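You operate a simulated robot arm through the tools that you are given. There is no shell and no other tool.

Carry out the task below with a simulated robot arm. There is one attempt and no reset: what you move stays moved.

JOB
Empty the cup into the small jug through the funnel.
Fine: cup and funnel go back. Set down upright: measuring cup.

The check looks at the end state, three seconds after you hand in, the way a careful person would. Anything else that was tipped, shoved, dropped, spilled or broken makes it a failure.

ROBOT AND FRAMES
A 7-joint arm with a two-finger parallel gripper, fixed in place. Base frame: the origin is on the floor under the middle of its stand, x ahead of it, y to its left, z up. Lengths are in mm, angles in rad, forces in N, time in s.
With the tool pointing down near the work surface it reaches from about 440 to 920 mm from the base axis. Its first joint turns from -2.496 to 2.496 rad. Payload 3 kg.
Tool frame: the origin (TCP) lies between the finger pads and is the grasp point; the fingertips stand 30 mm ahead of it; z points along the fingers, y is the line along which they close. The gripper opens to 94 mm. The fingers are 28 mm wide and 10 mm thick; the gripper's body (50 by 96 mm) begins 55 mm behind the TCP.
Orientation is that of the tool frame in the base frame, as a unit quaternion [w, x, y, z]. With the fingers straight down and closing along the base's y, the tool's x points along the base's -x, its y along +y and its z along -z.

CONTROLS
- The arm moves only by the tool move_arm. Its arguments are lists of equal length, an entry for each row: "turn": the turn, a rotation vector about the tool's x, y, z in rad, a list of three; "linear": the shift along the tool's x, y, z in mm, a list of three; "grip": the gripper command, from -1 (fully open) to 1 (shut), values between in proportion. In form: {"turn": [[ax, ay, az], ...], "linear": [[x, y, z], ...], "grip": [grip, ...]}. A call has 1 to 20 rows; each row is the pose to reach, as a shift and turn from the pose commanded when the call began, along the tool's axes at that moment. Rows are played at 5 a second. More than 50 mm and 0.15 rad between two rows, or a gripper value outside its range, and nothing of the call is played. A pose out of reach is approached as far as the arm can. The call stops where the force on the tool passes 40 N (or 10 N more than at its start, if that is more) or the arm is blocked; 0.2 s more then pass. The fingers move at their own pace (about 72 mm/s each) and stop on an object; they squeeze with about 37 N. The grip force told is the motor's: it shows also when the fingers shut on nothing. Time passes only in rows, and 0.2 s behind the last, so rows that repeat a pose let the fingers close. The reply holds the time, the measured pose of the TCP, the force on the tool along the base axes, the opening and the grip force, in the units named above and with some noise, with the torque about the TCP (base axes, N m) and any sound that the robot's microphone picked up, and new pictures: "pictures" is both (left out), scene, wrist or none.
- Cameras (640 x 400 px; columns grow to the right, rows downward): "scene" is fixed at [66.9, 486.8, 1589.4]; the picture's right is [-0.21, -0.98, 0.00], its down [-0.72, 0.16, -0.68] and it looks along [0.66, -0.15, -0.73] (base axes); focal length 329 px, centre (320, 200). "wrist" rides on the gripper at [76, 14, -103] in the tool frame; the picture's right is [-0.18, 0.98, 0.00], its down [-0.75, -0.14, -0.64] and it looks along [-0.63, -0.12, 0.77] (tool axes); focal length 243 px, centre (320, 200). There is no depth. A picture from a camera that has moved, and an enlarged one, comes with that camera's place and axes in the base frame and with its lens. The place of the scene camera against the robot may be out by one fixed shift of up to 25 mm in any direction.
- inspect(camera, box): a new picture of the part [left, top, right, bottom] of that camera's present view, enlarged. It takes no simulated time.
- job_done(): hands the job in; it is judged then, once.

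Nothing tells you positions but the pictures and the camera data. Unless the task says otherwise, let go and move clear before handing in.

The tools are called after ">>>" as name(argument=value, ...) on one line, values as JSON. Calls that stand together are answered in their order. move_arm: Moves the arm, as the interface text tells. Its arguments: {"type":"object","properties":{"turn":{"type":"array","items":{"type":"array","items":{"type":"number"}}},"linear":{"type":"array","items":{"type":"array","items":{"type":"number"}}},"grip":{"type":"array","items":{"type":"number"}},"pictures":{"type":"string","enum":["both","scene","wrist","none"]}},"required":["turn","linear","grip"]} The other tools are called the same way: inspect (camera, box) takes an enlarged picture of a part of a camera's view; job_done () hands the job in.

At the start:

```text
t: 0.0
position: [450.0, 313.8, 1277.2]
orientation: [0.0, -0.001, 1.0, 0.001]
wrist_force: [-0.9, -0.7, -0.3]
wrist_torque: [-0.02, 0.01, 0.02]
gripper_width: 94.1
grip_force: 0.0
```

scene: 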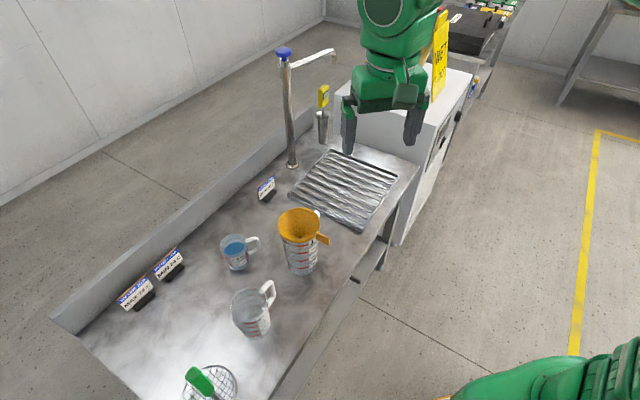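
wrist: 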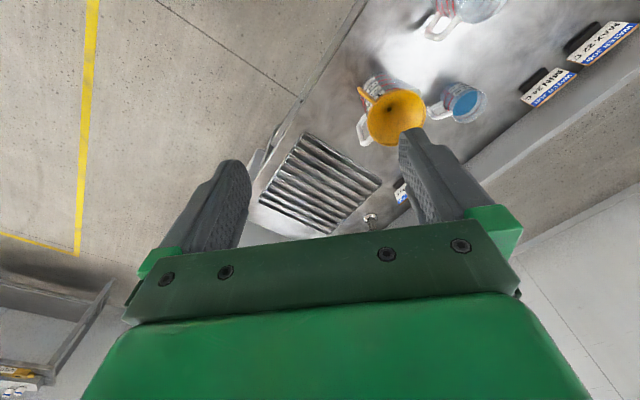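

I see a steel counter with a small cup holding blue liquid, a clear jug with an orange funnel in it, and another clear jug. I'll enlarge the views to work out which is which.

>>> inspect(camera="scene", box=[200, 180, 360, 280])

>>> inspect(camera="scene", box=[160, 270, 320, 400])

>>> inspect(camera="scene", box=[100, 150, 290, 320])

>>> inspect(camera="wrist", box=[320, 0, 520, 200])

```text
4.00 times, centred on (280, 230) of scene
camera zoom: at [66.9, 486.8, 1589.4], right [-0.21, -0.98, 0.0], down [-0.72, 0.16, -0.68], along [0.66, -0.15, -0.73], focal length 1316 px, centre (480, 80)
```

zoom: 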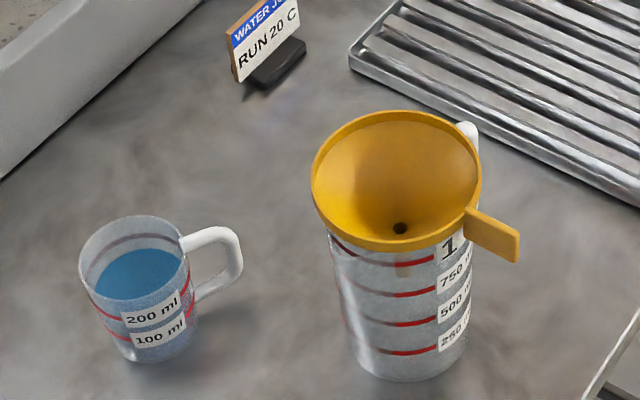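

```text
3.08 times, centred on (240, 335) of scene
camera zoom: at [66.9, 486.8, 1589.4], right [-0.21, -0.98, 0.0], down [-0.72, 0.16, -0.68], along [0.66, -0.15, -0.73], focal length 1012 px, centre (566, -215)
```

zoom: 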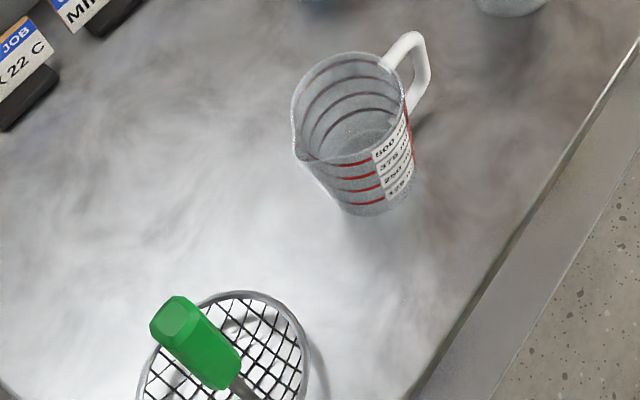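

```text
2.35 times, centred on (195, 235) of scene
camera zoom: at [66.9, 486.8, 1589.4], right [-0.21, -0.98, 0.0], down [-0.72, 0.16, -0.68], along [0.66, -0.15, -0.73], focal length 774 px, centre (614, 118)
```

zoom: 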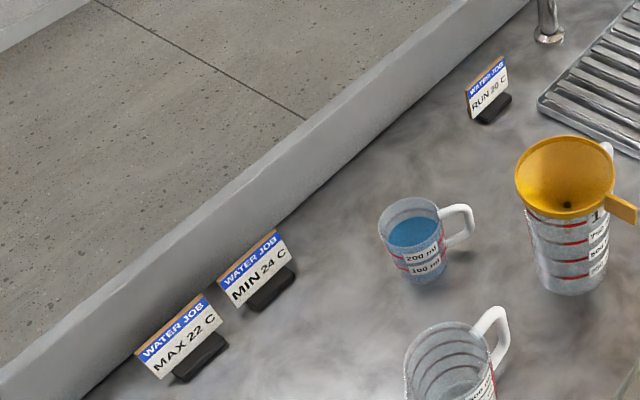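

```text
2.00 times, centred on (420, 100) of wrist
camera zoom: at [373.0, 328.9, 1378.8], right [0.18, 0.98, 0.0], down [0.75, -0.14, 0.64], along [0.63, -0.12, -0.77], focal length 485 px, centre (120, 400)
```

zoom: 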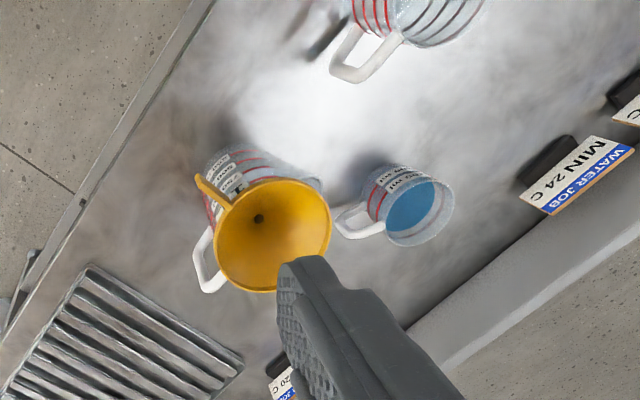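

The cup holding blue liquid is at about (598, 598). The orange funnel sits in the large 1 l jug near (555, 427), and the empty small 500 ml jug is near (405, 567). I'll move the wrist camera over them at a safe height for a better look.

>>> move_arm(turn=[[0, 0, 0], [0, 0, 0], [0, 0, 0], [0, 0, 0], [0, 0, 0], [0, 0, 0], [0, 0, 0], [0, 0, 0]], linear=[[13, 32, 20], [27, 64, 40], [40, 96, 60], [54, 127, 80], [67, 159, 100], [80, 191, 120], [94, 223, 140], [94, 223, 140]], grip=[-1, -1, -1, -1, -1, -1, -1, -1])

```text
t: 1.8
position: [356.9, 535.9, 1136.3]
orientation: [0.0, -0.001, 1.0, 0.0]
wrist_force: [0.6, 0.9, -0.3]
wrist_torque: [0.01, 0.0, -0.02]
gripper_width: 94.0
grip_force: 0.0
camera wrist: at [278.4, 551.2, 1238.9], right [0.18, 0.98, 0.0], down [0.75, -0.14, 0.64], along [0.63, -0.12, -0.77], focal length 243 px, centre (320, 200)
```

scene: 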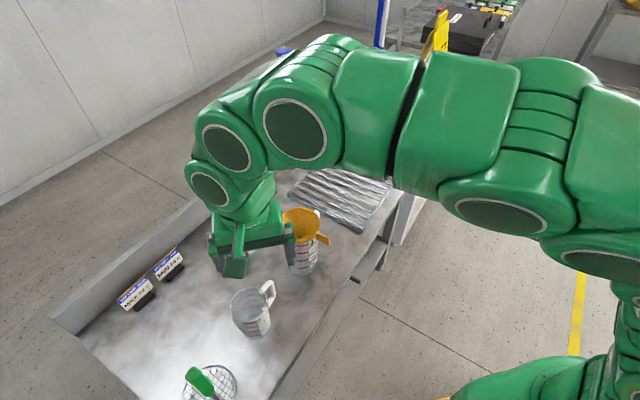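
wrist: 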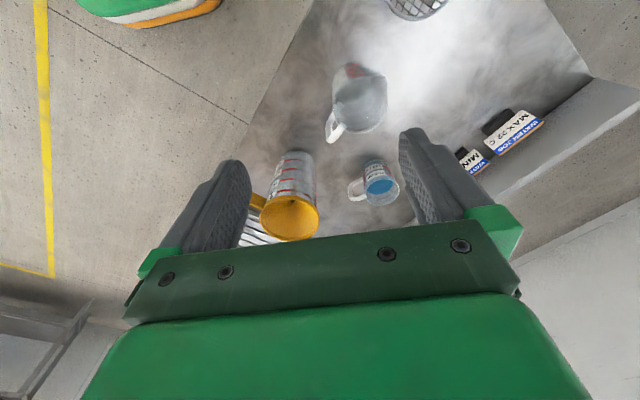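

>>> inspect(camera="wrist", box=[240, 130, 400, 250])

>>> inspect(camera="wrist", box=[300, 40, 420, 160])

```text
3.33 times, centred on (320, 190) of wrist
camera zoom: at [278.4, 551.2, 1238.9], right [0.18, 0.98, 0.0], down [0.75, -0.14, 0.64], along [0.63, -0.12, -0.77], focal length 809 px, centre (320, 233)
```

zoom: 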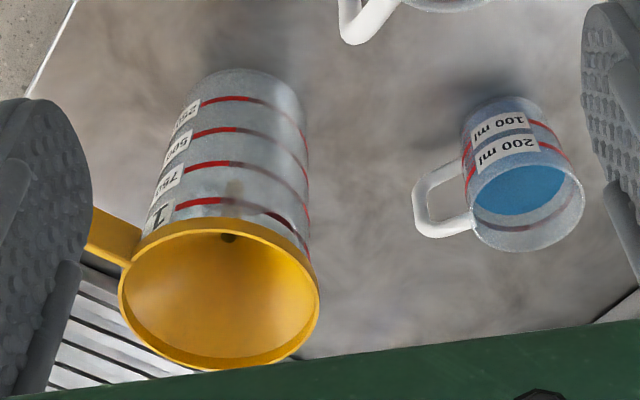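

```text
3.33 times, centred on (360, 100) of wrist
camera zoom: at [278.4, 551.2, 1238.9], right [0.18, 0.98, 0.0], down [0.75, -0.14, 0.64], along [0.63, -0.12, -0.77], focal length 809 px, centre (187, 533)
```

zoom: 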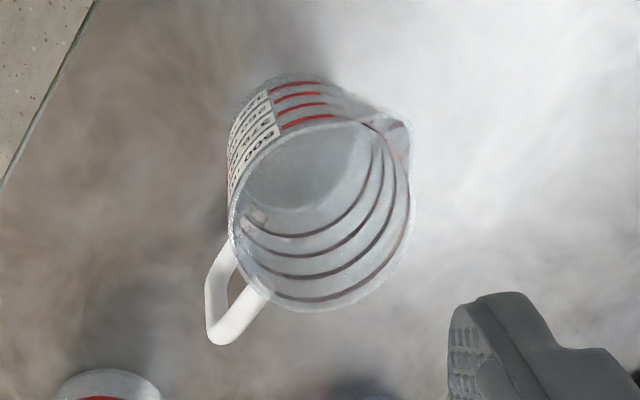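

The wrist views put the cup rim near (619, 623, 824), the funnel rim near (574, 440, 919) and the small jug rim near (422, 590, 833). The scene camera looks offset by about 25 mm. Next I'll bring the wrist camera closer to the funnel to see the shape of its tab.

>>> move_arm(turn=[[0, 0, 0], [0, 0, 0], [0, 0, 0], [0, 0, 0], [0, 0, 0], [0, 0, 0]], linear=[[-28, -17, 23], [-56, -34, 46], [-84, -51, 70], [-112, -68, 93], [-137, -82, 116], [-137, -82, 116]], grip=[-1, -1, -1, -1, -1, -1])

>>> inspect(camera="wrist", box=[200, 80, 440, 240])

>>> inspect(camera="scene", box=[250, 180, 370, 280])

```text
t: 3.2
position: [494.2, 453.3, 1020.3]
orientation: [0.0, -0.001, 1.0, -0.001]
wrist_force: [-1.3, -0.4, 0.2]
wrist_torque: [0.0, 0.0, 0.01]
gripper_width: 94.2
grip_force: 0.0
camera wrist: at [416.3, 468.9, 1122.5], right [0.18, 0.98, 0.0], down [0.75, -0.14, 0.64], along [0.63, -0.12, -0.77], focal length 243 px, centre (320, 200)
```

scene: 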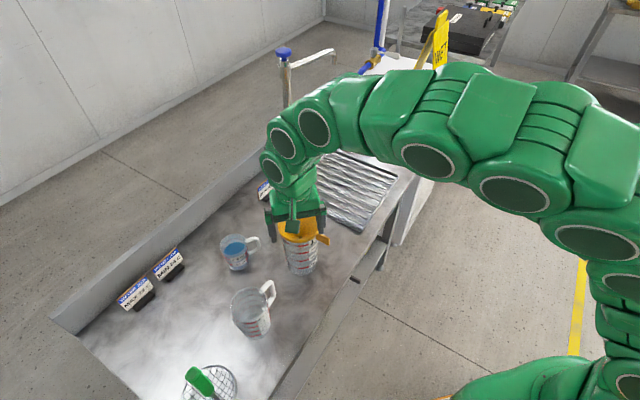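
wrist: 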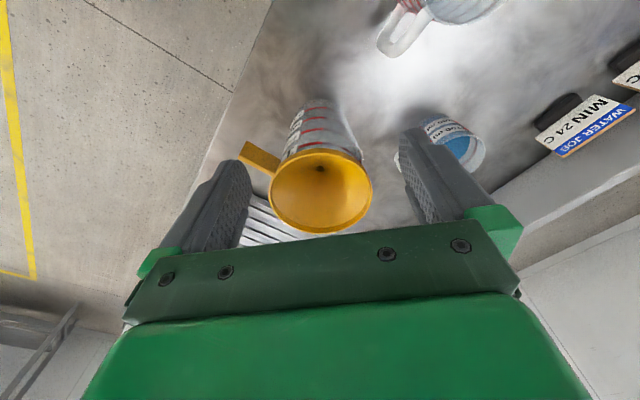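

```text
2.50 times, centred on (320, 160) of wrist
camera zoom: at [416.3, 468.9, 1122.5], right [0.18, 0.98, 0.0], down [0.75, -0.14, 0.64], along [0.63, -0.12, -0.77], focal length 606 px, centre (320, 300)
```

zoom: 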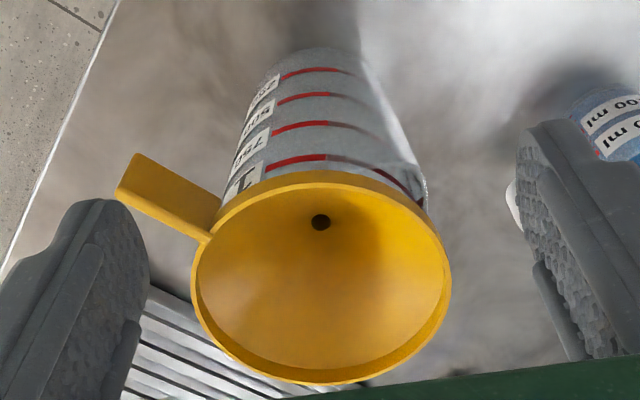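

```text
4.00 times, centred on (310, 230) of scene
camera zoom: at [66.9, 486.8, 1589.4], right [-0.21, -0.98, 0.0], down [-0.72, 0.16, -0.68], along [0.66, -0.15, -0.73], focal length 1316 px, centre (360, 80)
```

zoom: 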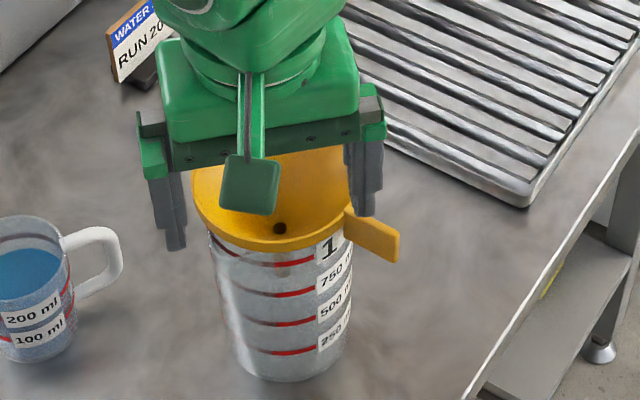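

The funnel's tab is a thin vertical fin pointing toward the robot, running from about (546, 400) to (518, 372). A straight-down grip with the fingers closing across it should hold, so I'll rotate the tool and hover above it.

>>> move_arm(turn=[[0, 0, -0.135], [0, 0, -0.27], [0, 0, -0.405], [0, 0, -0.54], [0, 0, -0.675], [0, 0, -0.81], [0, 0, -0.81]], linear=[[-6, -12, 6], [-12, -24, 12], [-18, -36, 18], [-24, -48, 24], [-30, -60, 30], [-35, -70, 35], [-35, -70, 35]], grip=[-1, -1, -1, -1, -1, -1, -1])

>>> inspect(camera="wrist", box=[240, 120, 400, 240])

>>> inspect(camera="scene", box=[250, 180, 370, 280])

```text
t: 4.8
position: [528.3, 385.2, 985.9]
orientation: [0.0, -0.395, 0.919, 0.0]
wrist_force: [-0.7, -0.6, -0.5]
wrist_torque: [0.03, -0.04, 0.0]
gripper_width: 94.1
grip_force: 0.0
camera wrist: at [464.2, 340.1, 1088.0], right [-0.59, 0.81, 0.0], down [0.62, 0.45, 0.64], along [0.52, 0.38, -0.77], focal length 243 px, centre (320, 200)
```

scene: 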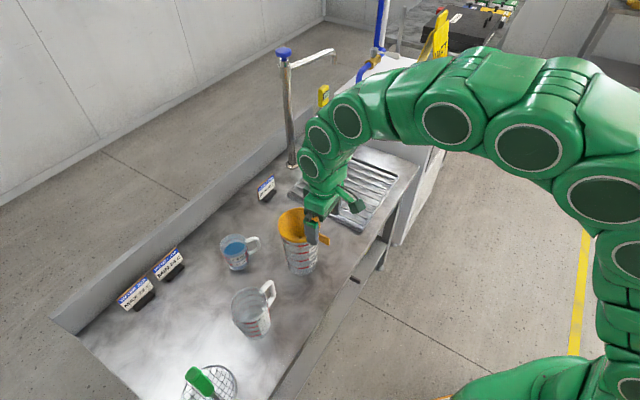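
wrist: 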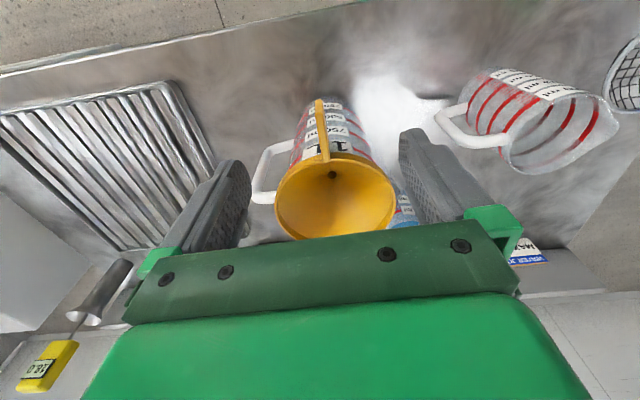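

```text
3.33 times, centred on (320, 180) of wrist
camera zoom: at [464.2, 340.1, 1088.0], right [-0.59, 0.81, 0.0], down [0.62, 0.45, 0.64], along [0.52, 0.38, -0.77], focal length 809 px, centre (320, 267)
```

zoom: 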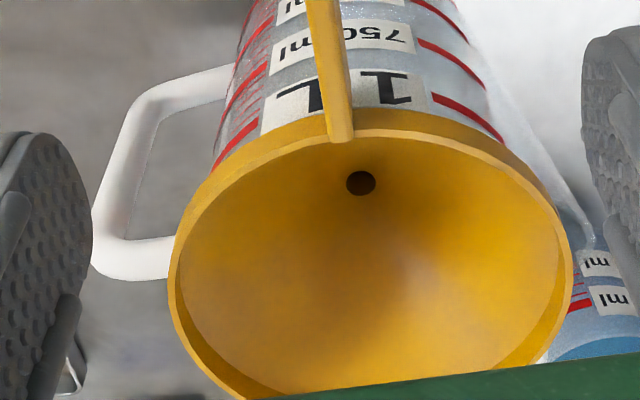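

```text
4.00 times, centred on (310, 230) of scene
camera zoom: at [66.9, 486.8, 1589.4], right [-0.21, -0.98, 0.0], down [-0.72, 0.16, -0.68], along [0.66, -0.15, -0.73], focal length 1316 px, centre (360, 80)
```

zoom: 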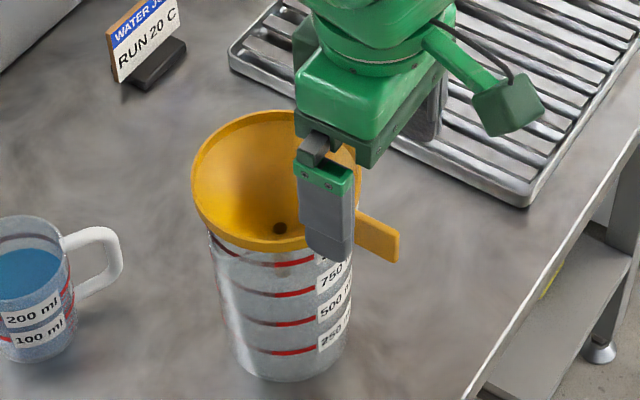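

I'm hovering above the tab, and the fin lies roughly in the plane between the fingers. I'll enlarge the tab to check how well it lines up.

>>> inspect(camera="wrist", box=[270, 80, 380, 170])

>>> inspect(camera="scene", box=[315, 220, 355, 250])

```text
4.44 times, centred on (325, 125) of wrist
camera zoom: at [464.2, 340.1, 1088.0], right [-0.59, 0.81, 0.0], down [0.62, 0.45, 0.64], along [0.52, 0.38, -0.77], focal length 1078 px, centre (298, 533)
```

zoom: 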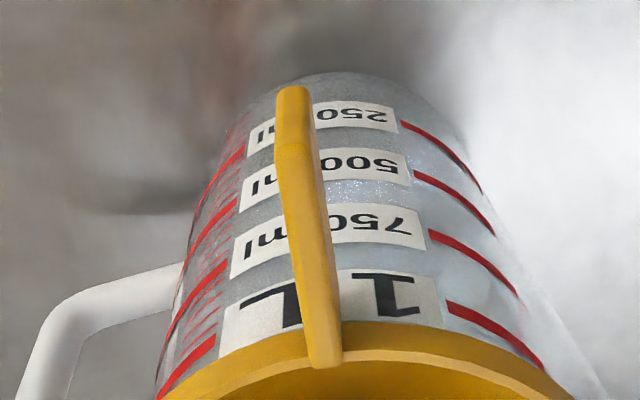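

```text
13.33 times, centred on (335, 235) of scene
camera zoom: at [66.9, 486.8, 1589.4], right [-0.21, -0.98, 0.0], down [-0.72, 0.16, -0.68], along [0.66, -0.15, -0.73], focal length 4386 px, centre (120, -267)
```

zoom: 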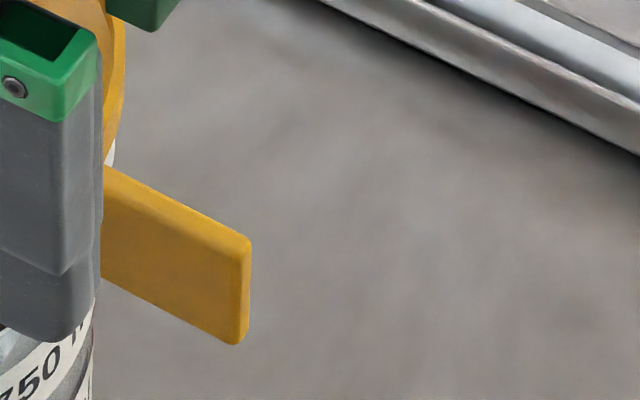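

The tab is about 5 mm thick and spans z 890–920. I'm about 3 mm off its plane and rotated by about 0.03 rad, so I'll correct both while descending part way and then check again.

>>> move_arm(turn=[[0, 0, 0.015], [0, 0, 0.03], [0, 0, 0.03]], linear=[[0, 1.5, 25], [0, 3, 45], [0, 3, 45]], grip=[-1, -1, -1], pictures="wrist")

>>> inspect(camera="wrist", box=[260, 100, 380, 220])

```text
t: 5.6
position: [525.6, 387.4, 941.0]
orientation: [0.0, -0.381, 0.925, 0.001]
wrist_force: [0.0, 0.4, -0.7]
wrist_torque: [-0.04, 0.01, -0.01]
gripper_width: 93.9
grip_force: 0.0
camera wrist: at [460.6, 344.0, 1042.9], right [-0.56, 0.83, 0.0], down [0.63, 0.43, 0.64], along [0.53, 0.36, -0.77], focal length 243 px, centre (320, 200)
```

wrist: 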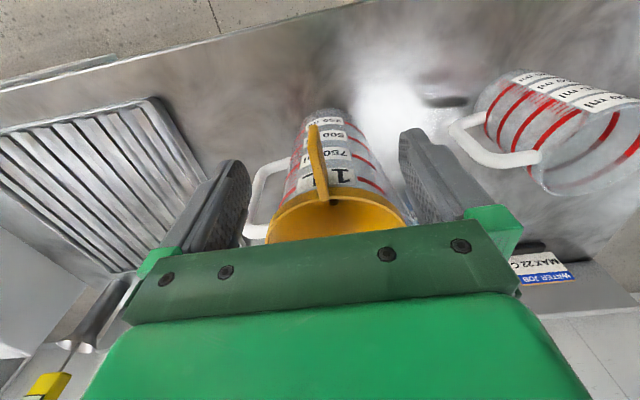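

```text
3.33 times, centred on (320, 160) of wrist
camera zoom: at [460.6, 344.0, 1042.9], right [-0.56, 0.83, 0.0], down [0.63, 0.43, 0.64], along [0.53, 0.36, -0.77], focal length 809 px, centre (320, 333)
```

zoom: 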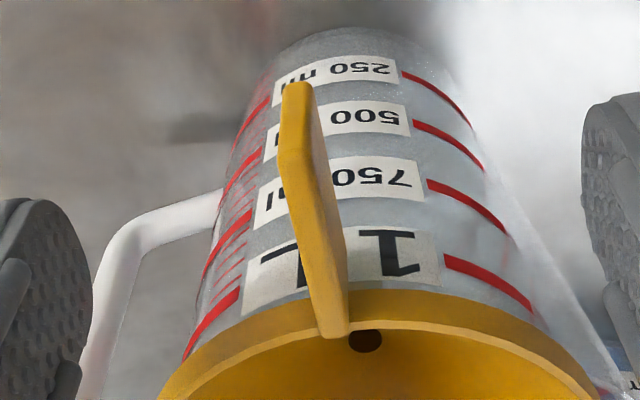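

The tab lies at tool y ≈ -1.6 mm and is well aligned. I'll shift by that amount, descend so the pads straddle the tab, and close.

>>> move_arm(turn=[[0, 0, 0], [0, 0, 0], [0, 0, 0]], linear=[[0, -1.6, 15], [0, -1.6, 34], [0, -1.6, 34]], grip=[-1, -1, -1], pictures="both")

>>> inspect(camera="wrist", box=[260, 120, 380, 240])

>>> inspect(camera="scene", box=[250, 180, 370, 280])

```text
t: 6.4
position: [528.2, 385.0, 907.7]
orientation: [-0.001, -0.381, 0.925, 0.0]
wrist_force: [-0.3, 0.3, -0.1]
wrist_torque: [-0.01, 0.02, 0.01]
gripper_width: 94.0
grip_force: 0.0
camera wrist: at [461.7, 342.6, 1008.6], right [-0.56, 0.83, 0.0], down [0.63, 0.43, 0.64], along [0.53, 0.36, -0.77], focal length 243 px, centre (320, 200)
```

scene: 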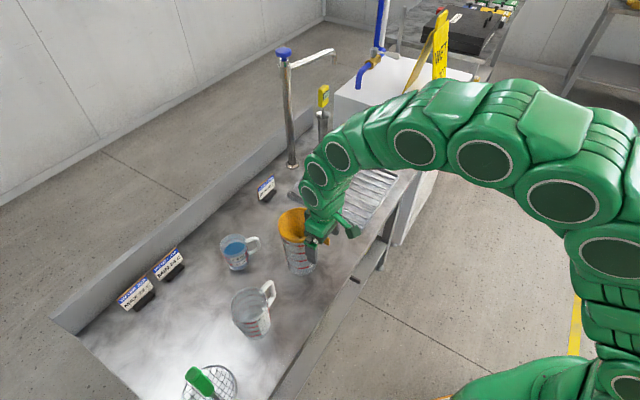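
wrist: 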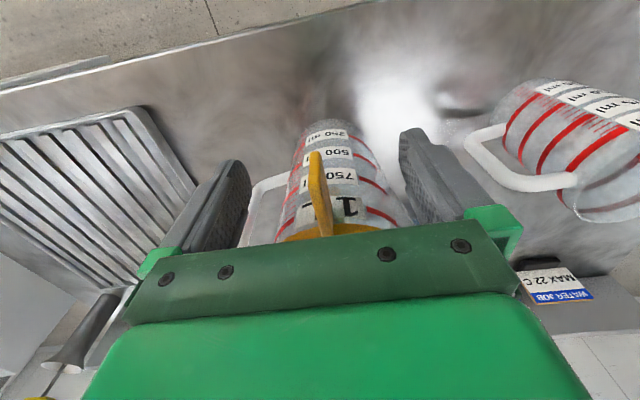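

```text
3.33 times, centred on (320, 180) of wrist
camera zoom: at [461.7, 342.6, 1008.6], right [-0.56, 0.83, 0.0], down [0.63, 0.43, 0.64], along [0.53, 0.36, -0.77], focal length 809 px, centre (320, 267)
```

zoom: 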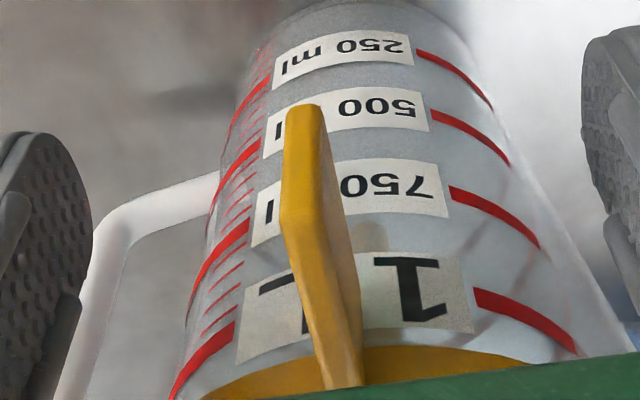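

```text
4.00 times, centred on (310, 230) of scene
camera zoom: at [66.9, 486.8, 1589.4], right [-0.21, -0.98, 0.0], down [-0.72, 0.16, -0.68], along [0.66, -0.15, -0.73], focal length 1316 px, centre (360, 80)
```

zoom: 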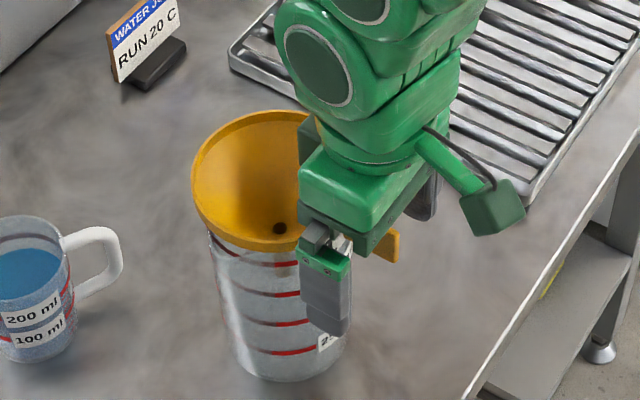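

The tab is now within about 0.6 mm of the finger centre plane. I'll close most of the way, check, and then grip.

>>> move_arm(turn=[[0, 0, 0], [0, 0, 0], [0, 0, 0], [0, 0, 0]], linear=[[0, -0.5, 0], [0, -0.5, 0], [0, -0.5, 0], [0, -0.5, 0]], grip=[-0.3, 0.3, 0.75, 0.75], pictures="wrist")

>>> inspect(camera="wrist", box=[260, 120, 380, 240])

```text
t: 7.4
position: [528.1, 384.8, 907.5]
orientation: [0.0, -0.381, 0.924, 0.0]
wrist_force: [-0.7, 0.2, -0.1]
wrist_torque: [-0.04, 0.03, -0.03]
gripper_width: 11.5
grip_force: 0.1
camera wrist: at [462.0, 342.4, 1008.8], right [-0.56, 0.83, 0.0], down [0.63, 0.43, 0.64], along [0.53, 0.36, -0.77], focal length 243 px, centre (320, 200)
```

wrist: 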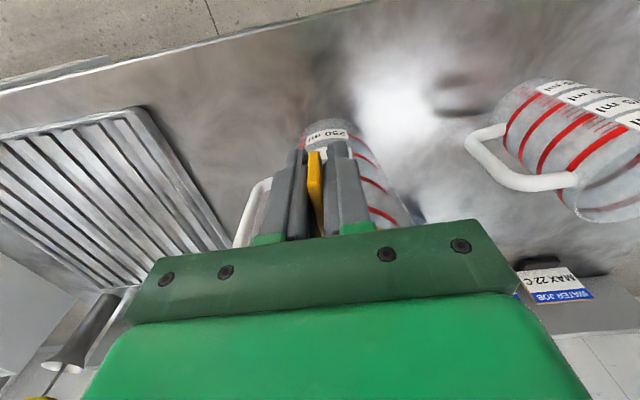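

```text
3.33 times, centred on (320, 180) of wrist
camera zoom: at [462.0, 342.4, 1008.8], right [-0.56, 0.83, 0.0], down [0.63, 0.43, 0.64], along [0.53, 0.36, -0.77], focal length 809 px, centre (320, 267)
```

zoom: 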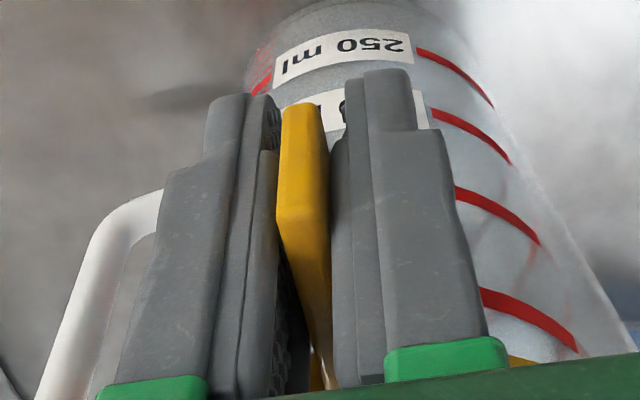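

The tab sits between the pads, so I'll close fully on it.

>>> move_arm(turn=[[0, 0, 0], [0, 0, 0], [0, 0, 0], [0, 0, 0]], linear=[[0, 0, 0], [0, 0, 0], [0, 0, 0], [0, 0, 0]], grip=[0.85, 1, 1, 1], pictures="both")

>>> inspect(camera="scene", box=[250, 180, 370, 280])

```text
t: 8.4
position: [526.7, 385.1, 906.8]
orientation: [-0.001, -0.381, 0.925, 0.0]
wrist_force: [-0.6, -0.3, 0.7]
wrist_torque: [0.02, -0.1, 0.03]
gripper_width: 9.2
grip_force: 37.5
camera wrist: at [461.9, 342.4, 1008.8], right [-0.56, 0.83, 0.0], down [0.63, 0.43, 0.64], along [0.53, 0.36, -0.77], focal length 243 px, centre (320, 200)
```

scene: 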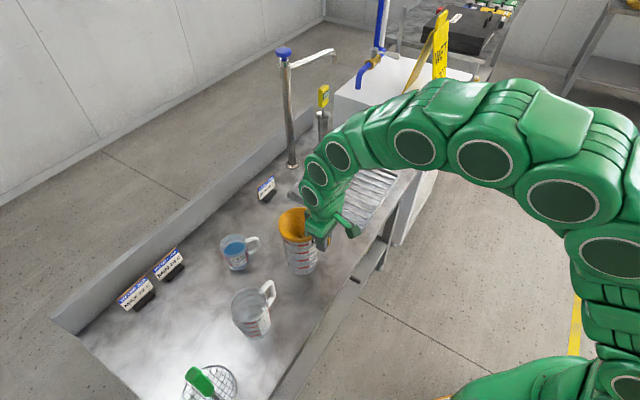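
wrist: 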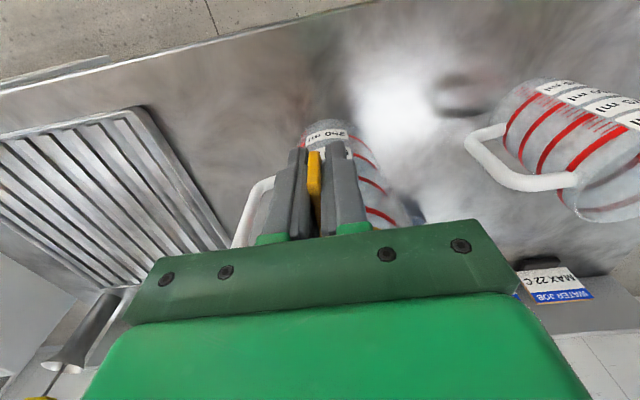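

```text
4.00 times, centred on (310, 230) of scene
camera zoom: at [66.9, 486.8, 1589.4], right [-0.21, -0.98, 0.0], down [-0.72, 0.16, -0.68], along [0.66, -0.15, -0.73], focal length 1316 px, centre (360, 80)
```

zoom: 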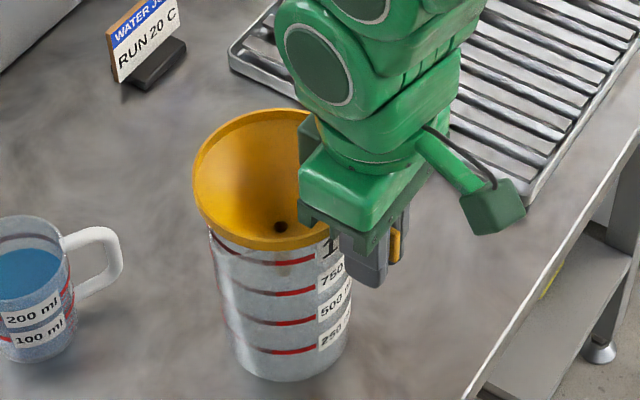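

The tab is gripped at 9.2 mm width. I'll lift straight up slowly and check that only the funnel rises.

>>> move_arm(turn=[[0, 0, 0], [0, 0, 0], [0, 0, 0], [0, 0, 0], [0, 0, 0]], linear=[[0, 0, -6], [0, 0, -14], [0, 0, -24], [0, 0, -36], [0, 0, -50]], grip=[1, 1, 1, 1, 1], pictures="both")

>>> inspect(camera="scene", box=[250, 180, 370, 280])

```text
t: 9.6
position: [528.4, 385.6, 956.9]
orientation: [0.0, -0.381, 0.924, 0.0]
wrist_force: [0.6, -0.5, -0.2]
wrist_torque: [0.01, -0.02, 0.0]
gripper_width: 8.9
grip_force: 36.3
camera wrist: at [463.2, 342.8, 1058.5], right [-0.56, 0.83, 0.0], down [0.63, 0.43, 0.64], along [0.53, 0.36, -0.77], focal length 243 px, centre (320, 200)
```

scene: 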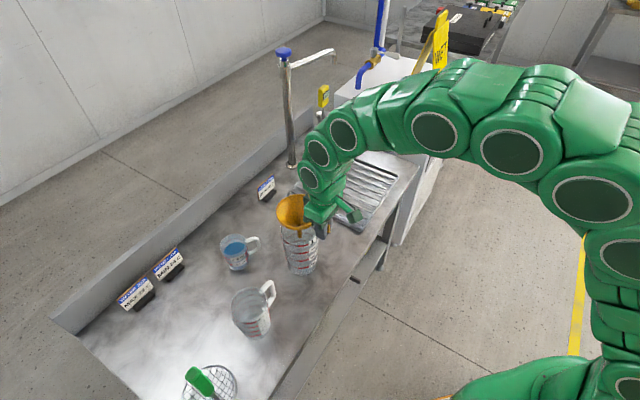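
wrist: 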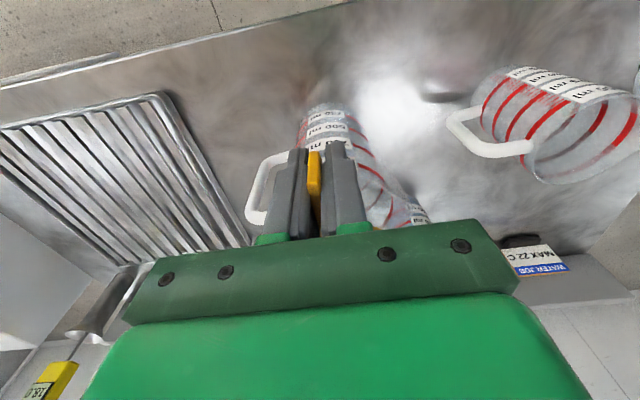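

```text
4.00 times, centred on (310, 230) of scene
camera zoom: at [66.9, 486.8, 1589.4], right [-0.21, -0.98, 0.0], down [-0.72, 0.16, -0.68], along [0.66, -0.15, -0.73], focal length 1316 px, centre (360, 80)
```

zoom: 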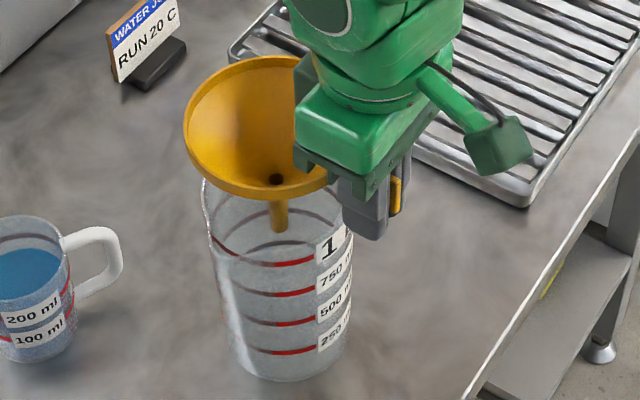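

Only the funnel came up; the large jug stayed put and looks empty. I'll lift it fully clear now.

>>> move_arm(turn=[[0, 0, 0], [0, 0, 0], [0, 0, 0], [0, 0, 0]], linear=[[0, 0, -25], [0, 0, -55], [0, 0, -90], [0, 0, -100]], grip=[1, 1, 1, 1], pictures="both")

>>> inspect(camera="scene", box=[210, 150, 370, 300])

>>> inspect(camera="wrist", box=[400, 40, 640, 240])

```text
t: 10.6
position: [528.0, 385.4, 1057.0]
orientation: [0.0, -0.381, 0.925, 0.001]
wrist_force: [0.1, 0.6, -0.7]
wrist_torque: [-0.01, 0.0, 0.02]
gripper_width: 9.4
grip_force: 36.3
camera wrist: at [462.7, 342.1, 1159.0], right [-0.56, 0.83, 0.0], down [0.63, 0.43, 0.64], along [0.53, 0.36, -0.77], focal length 243 px, centre (320, 200)
```

scene: 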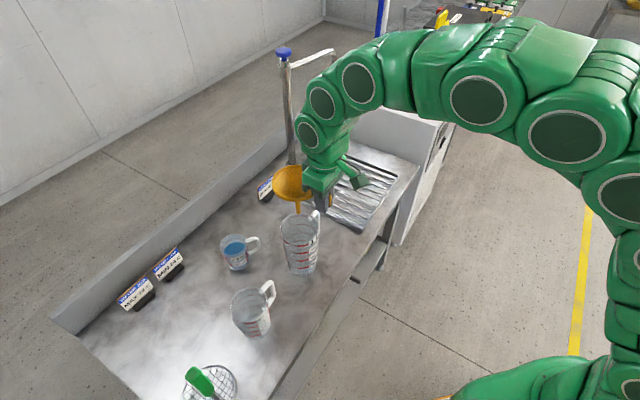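
wrist: 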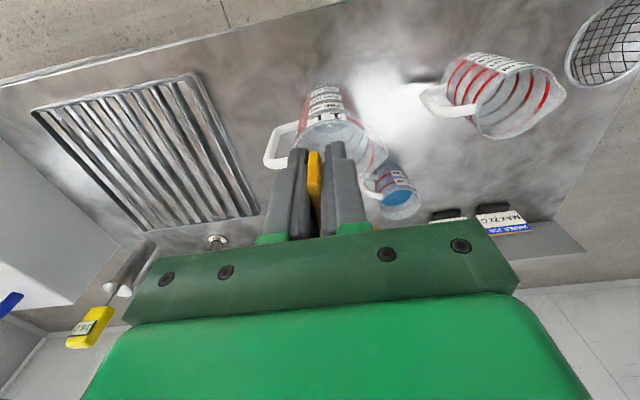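

```text
2.67 times, centred on (290, 225) of scene
camera zoom: at [66.9, 486.8, 1589.4], right [-0.21, -0.98, 0.0], down [-0.72, 0.16, -0.68], along [0.66, -0.15, -0.73], focal length 877 px, centre (400, 133)
```

zoom: 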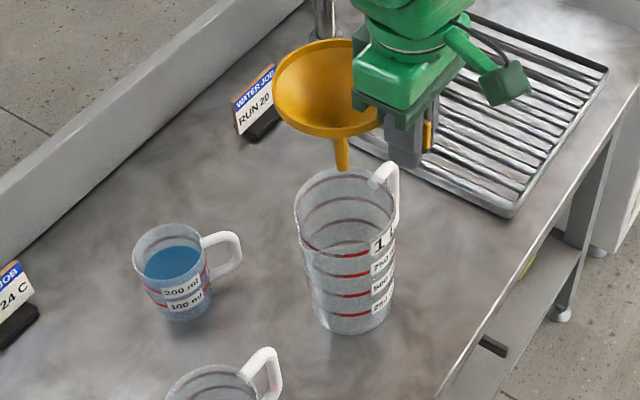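

```text
2.00 times, centred on (520, 140) of wrist
camera zoom: at [462.7, 342.1, 1159.0], right [-0.56, 0.83, 0.0], down [0.63, 0.43, 0.64], along [0.53, 0.36, -0.77], focal length 485 px, centre (-80, 320)
```

zoom: 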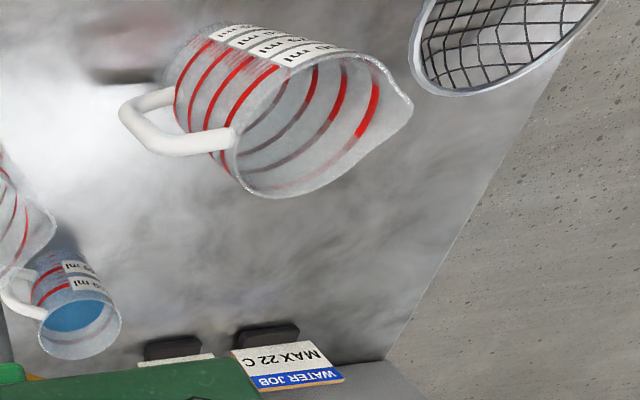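

The funnel is clear of the large jug. I'll carry it along the counter at this height to a spot near the small jug, where I can measure the jug better.

>>> move_arm(turn=[[0, 0, 0], [0, 0, 0], [0, 0, 0], [0, 0, 0], [0, 0, 0], [0, 0, 0], [0, 0, 0], [0, 0, 0]], linear=[[1, 20, 0], [3, 55, 0], [5, 95, 0], [7, 135, 0], [10, 175, 0], [12, 208, 0], [12, 225, 0], [12, 225, 0]], grip=[1, 1, 1, 1, 1, 1, 1, 1], pictures="both")

>>> inspect(camera="scene", box=[190, 200, 350, 350])

>>> inspect(camera="wrist", box=[240, 80, 400, 240])

```text
t: 12.4
position: [360.5, 537.6, 1057.5]
orientation: [0.0, -0.382, 0.924, -0.001]
wrist_force: [0.8, -0.7, -0.2]
wrist_torque: [-0.03, 0.03, 0.0]
gripper_width: 9.3
grip_force: 37.1
camera wrist: at [295.2, 494.0, 1158.7], right [-0.56, 0.83, 0.0], down [0.63, 0.43, 0.64], along [0.53, 0.36, -0.77], focal length 243 px, centre (320, 200)
```

scene: 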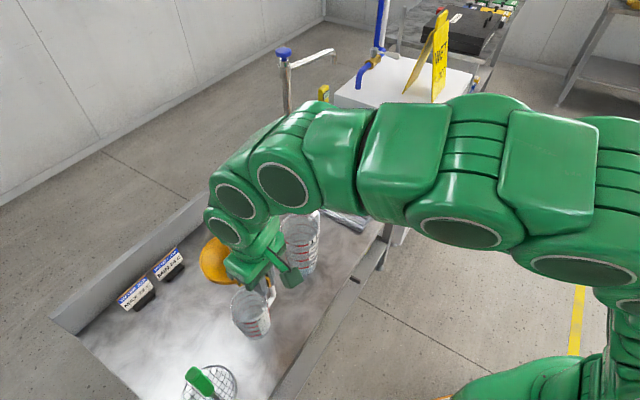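
wrist: 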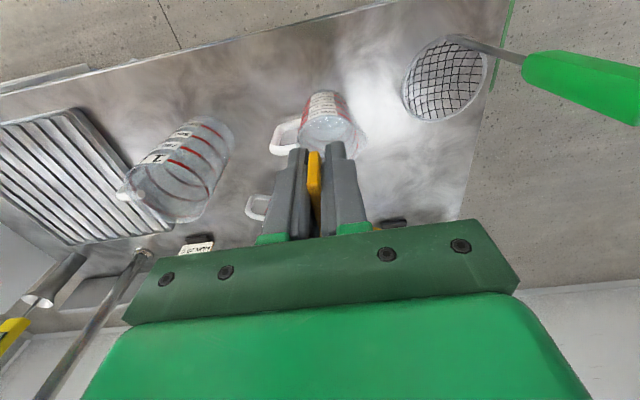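

```text
2.67 times, centred on (270, 275) of scene
camera zoom: at [66.9, 486.8, 1589.4], right [-0.21, -0.98, 0.0], down [-0.72, 0.16, -0.68], along [0.66, -0.15, -0.73], focal length 877 px, centre (453, 0)
```

zoom: 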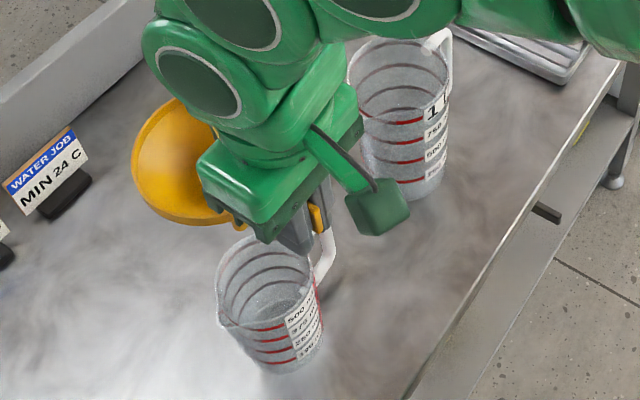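

```text
2.50 times, centred on (320, 160) of wrist
camera zoom: at [295.2, 494.0, 1158.7], right [-0.56, 0.83, 0.0], down [0.63, 0.43, 0.64], along [0.53, 0.36, -0.77], focal length 606 px, centre (320, 300)
```

zoom: 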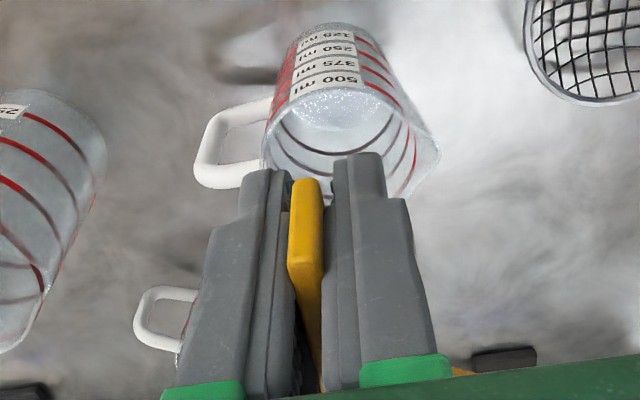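

The funnel is almost exactly above the small jug. I'll shift about 2 mm sideways, lower until the spout tip is just above the jug mouth, and check alignment from both cameras.

>>> move_arm(turn=[[0, 0, 0], [0, 0, 0], [0, 0, 0], [0, 0, 0]], linear=[[0, -2.4, 30], [0, -2.4, 60], [0, -2.4, 80], [0, -2.4, 80]], grip=[1, 1, 1, 1], pictures="both")

>>> inspect(camera="scene", box=[190, 220, 310, 350])

>>> inspect(camera="wrist", box=[240, 80, 400, 240])

```text
t: 13.4
position: [363.0, 535.2, 976.0]
orientation: [0.0, -0.38, 0.925, -0.001]
wrist_force: [0.5, -0.7, -0.4]
wrist_torque: [-0.01, -0.03, 0.02]
gripper_width: 8.9
grip_force: 37.0
camera wrist: at [296.7, 491.9, 1078.2], right [-0.56, 0.83, 0.0], down [0.63, 0.43, 0.64], along [0.53, 0.36, -0.77], focal length 243 px, centre (320, 200)
```

scene: 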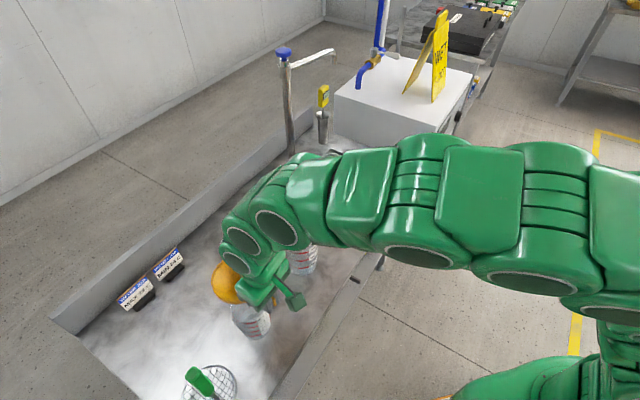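
wrist: 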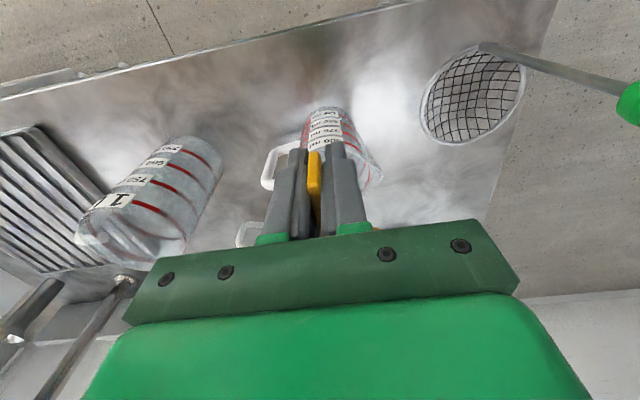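

```text
3.08 times, centred on (250, 285) of scene
camera zoom: at [66.9, 486.8, 1589.4], right [-0.21, -0.98, 0.0], down [-0.72, 0.16, -0.68], along [0.66, -0.15, -0.73], focal length 1012 px, centre (535, -62)
```

zoom: 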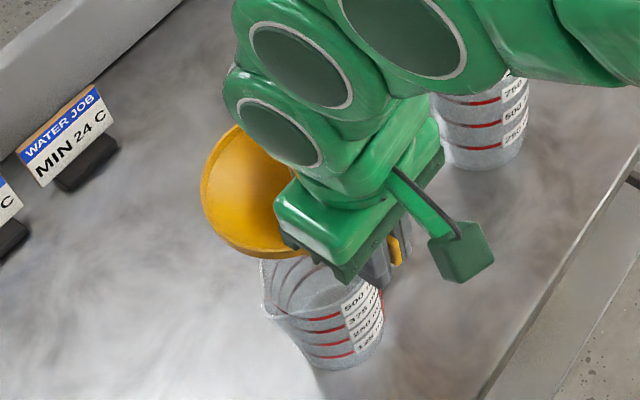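

```text
2.50 times, centred on (320, 160) of wrist
camera zoom: at [296.7, 491.9, 1078.2], right [-0.56, 0.83, 0.0], down [0.63, 0.43, 0.64], along [0.53, 0.36, -0.77], focal length 606 px, centre (320, 300)
```

zoom: 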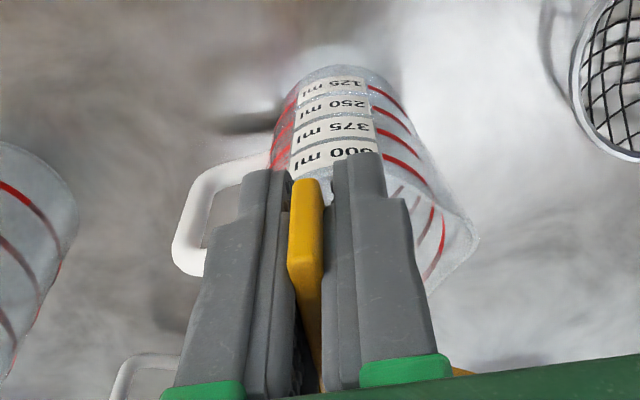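

My refined estimate puts the jug rim at about (411, 586) and z ≈ 870, so the funnel needs to move about 6 mm toward the robot. I'll apply that, lower the spout into the mouth, and stop above the expected seat to check.

>>> move_arm(turn=[[0, 0, 0], [0, 0, 0], [0, 0, 0], [0, 0, 0], [0, 0, 0], [0, 0, 0]], linear=[[6, 0.5, 0], [6, 0.5, 15], [6, 0.5, 30], [6, 0.5, 45], [6, 0.5, 60], [6, 0.5, 60]], grip=[1, 1, 1, 1, 1, 1], pictures="both")

>>> inspect(camera="scene", box=[190, 220, 310, 350])

>>> inspect(camera="wrist", box=[220, 80, 420, 240])

```text
t: 14.8
position: [358.1, 531.6, 917.4]
orientation: [0.001, -0.381, 0.925, 0.0]
wrist_force: [1.8, -1.1, -0.8]
wrist_torque: [-0.01, 0.01, -0.03]
gripper_width: 9.3
grip_force: 37.2
camera wrist: at [292.2, 488.6, 1019.1], right [-0.56, 0.83, 0.0], down [0.63, 0.43, 0.64], along [0.53, 0.36, -0.77], focal length 243 px, centre (320, 200)
```

scene: 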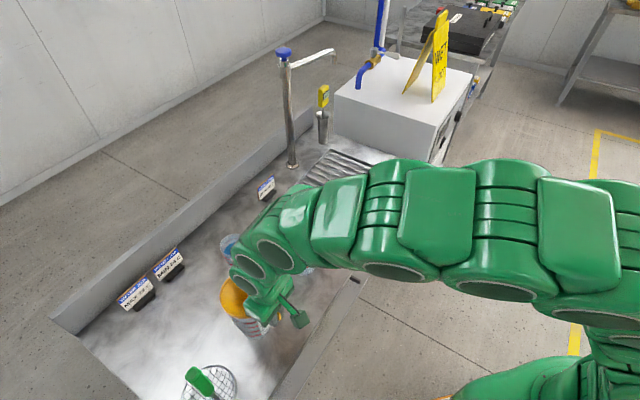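
wrist: 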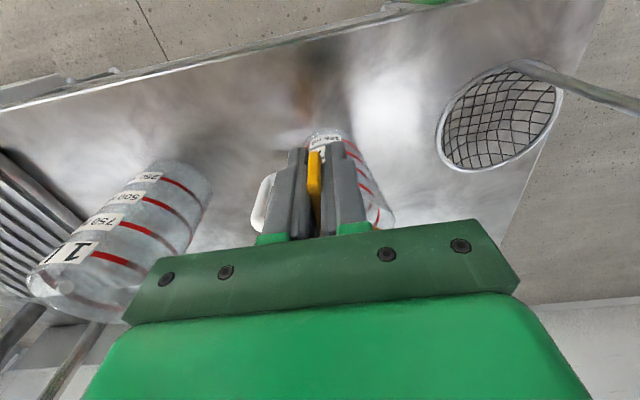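

```text
3.08 times, centred on (250, 285) of scene
camera zoom: at [66.9, 486.8, 1589.4], right [-0.21, -0.98, 0.0], down [-0.72, 0.16, -0.68], along [0.66, -0.15, -0.73], focal length 1012 px, centre (535, -62)
```

zoom: 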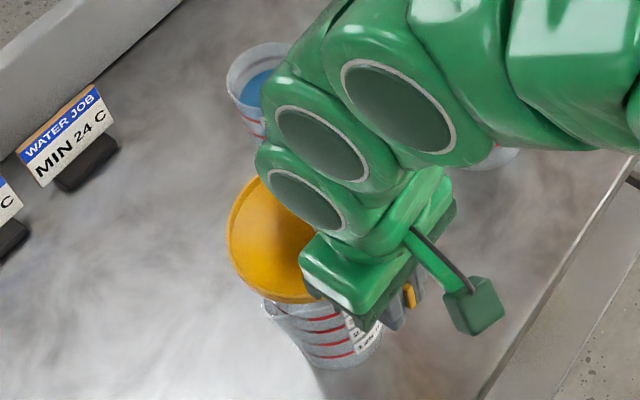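

```text
2.50 times, centred on (320, 160) of wrist
camera zoom: at [292.2, 488.6, 1019.1], right [-0.56, 0.83, 0.0], down [0.63, 0.43, 0.64], along [0.53, 0.36, -0.77], focal length 606 px, centre (320, 300)
```

zoom: 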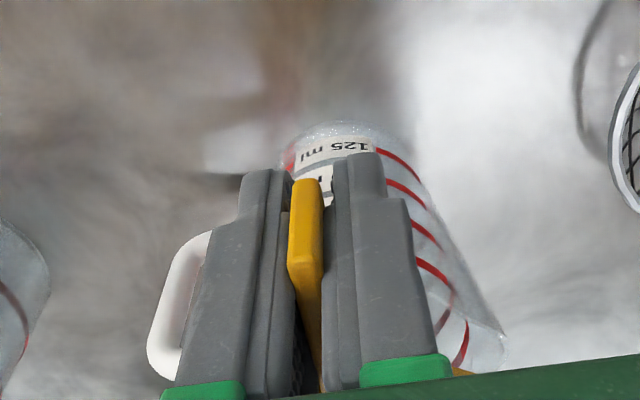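

The spout is in the jug mouth and the rims look concentric from the scene camera. I'll keep lowering in small steps while watching the force.

>>> move_arm(turn=[[0, 0, 0], [0, 0, 0], [0, 0, 0], [0, 0, 0]], linear=[[0, 0, 7], [0, 0, 14], [0, 0, 20], [0, 0, 20]], grip=[1, 1, 1, 1], pictures="scene")

>>> inspect(camera="scene", box=[190, 220, 310, 350])

```text
t: 15.8
position: [357.4, 531.4, 896.8]
orientation: [0.0, -0.381, 0.924, 0.0]
wrist_force: [1.3, 0.4, -0.2]
wrist_torque: [0.01, 0.04, 0.0]
gripper_width: 9.4
grip_force: 36.8
```

scene: 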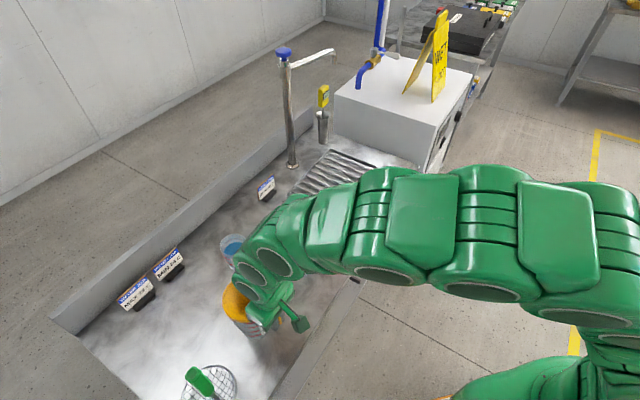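

```text
3.08 times, centred on (250, 285) of scene
camera zoom: at [66.9, 486.8, 1589.4], right [-0.21, -0.98, 0.0], down [-0.72, 0.16, -0.68], along [0.66, -0.15, -0.73], focal length 1012 px, centre (535, -62)
```

zoom: 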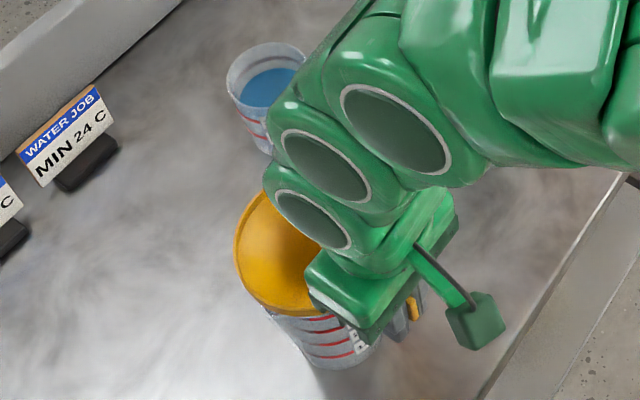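

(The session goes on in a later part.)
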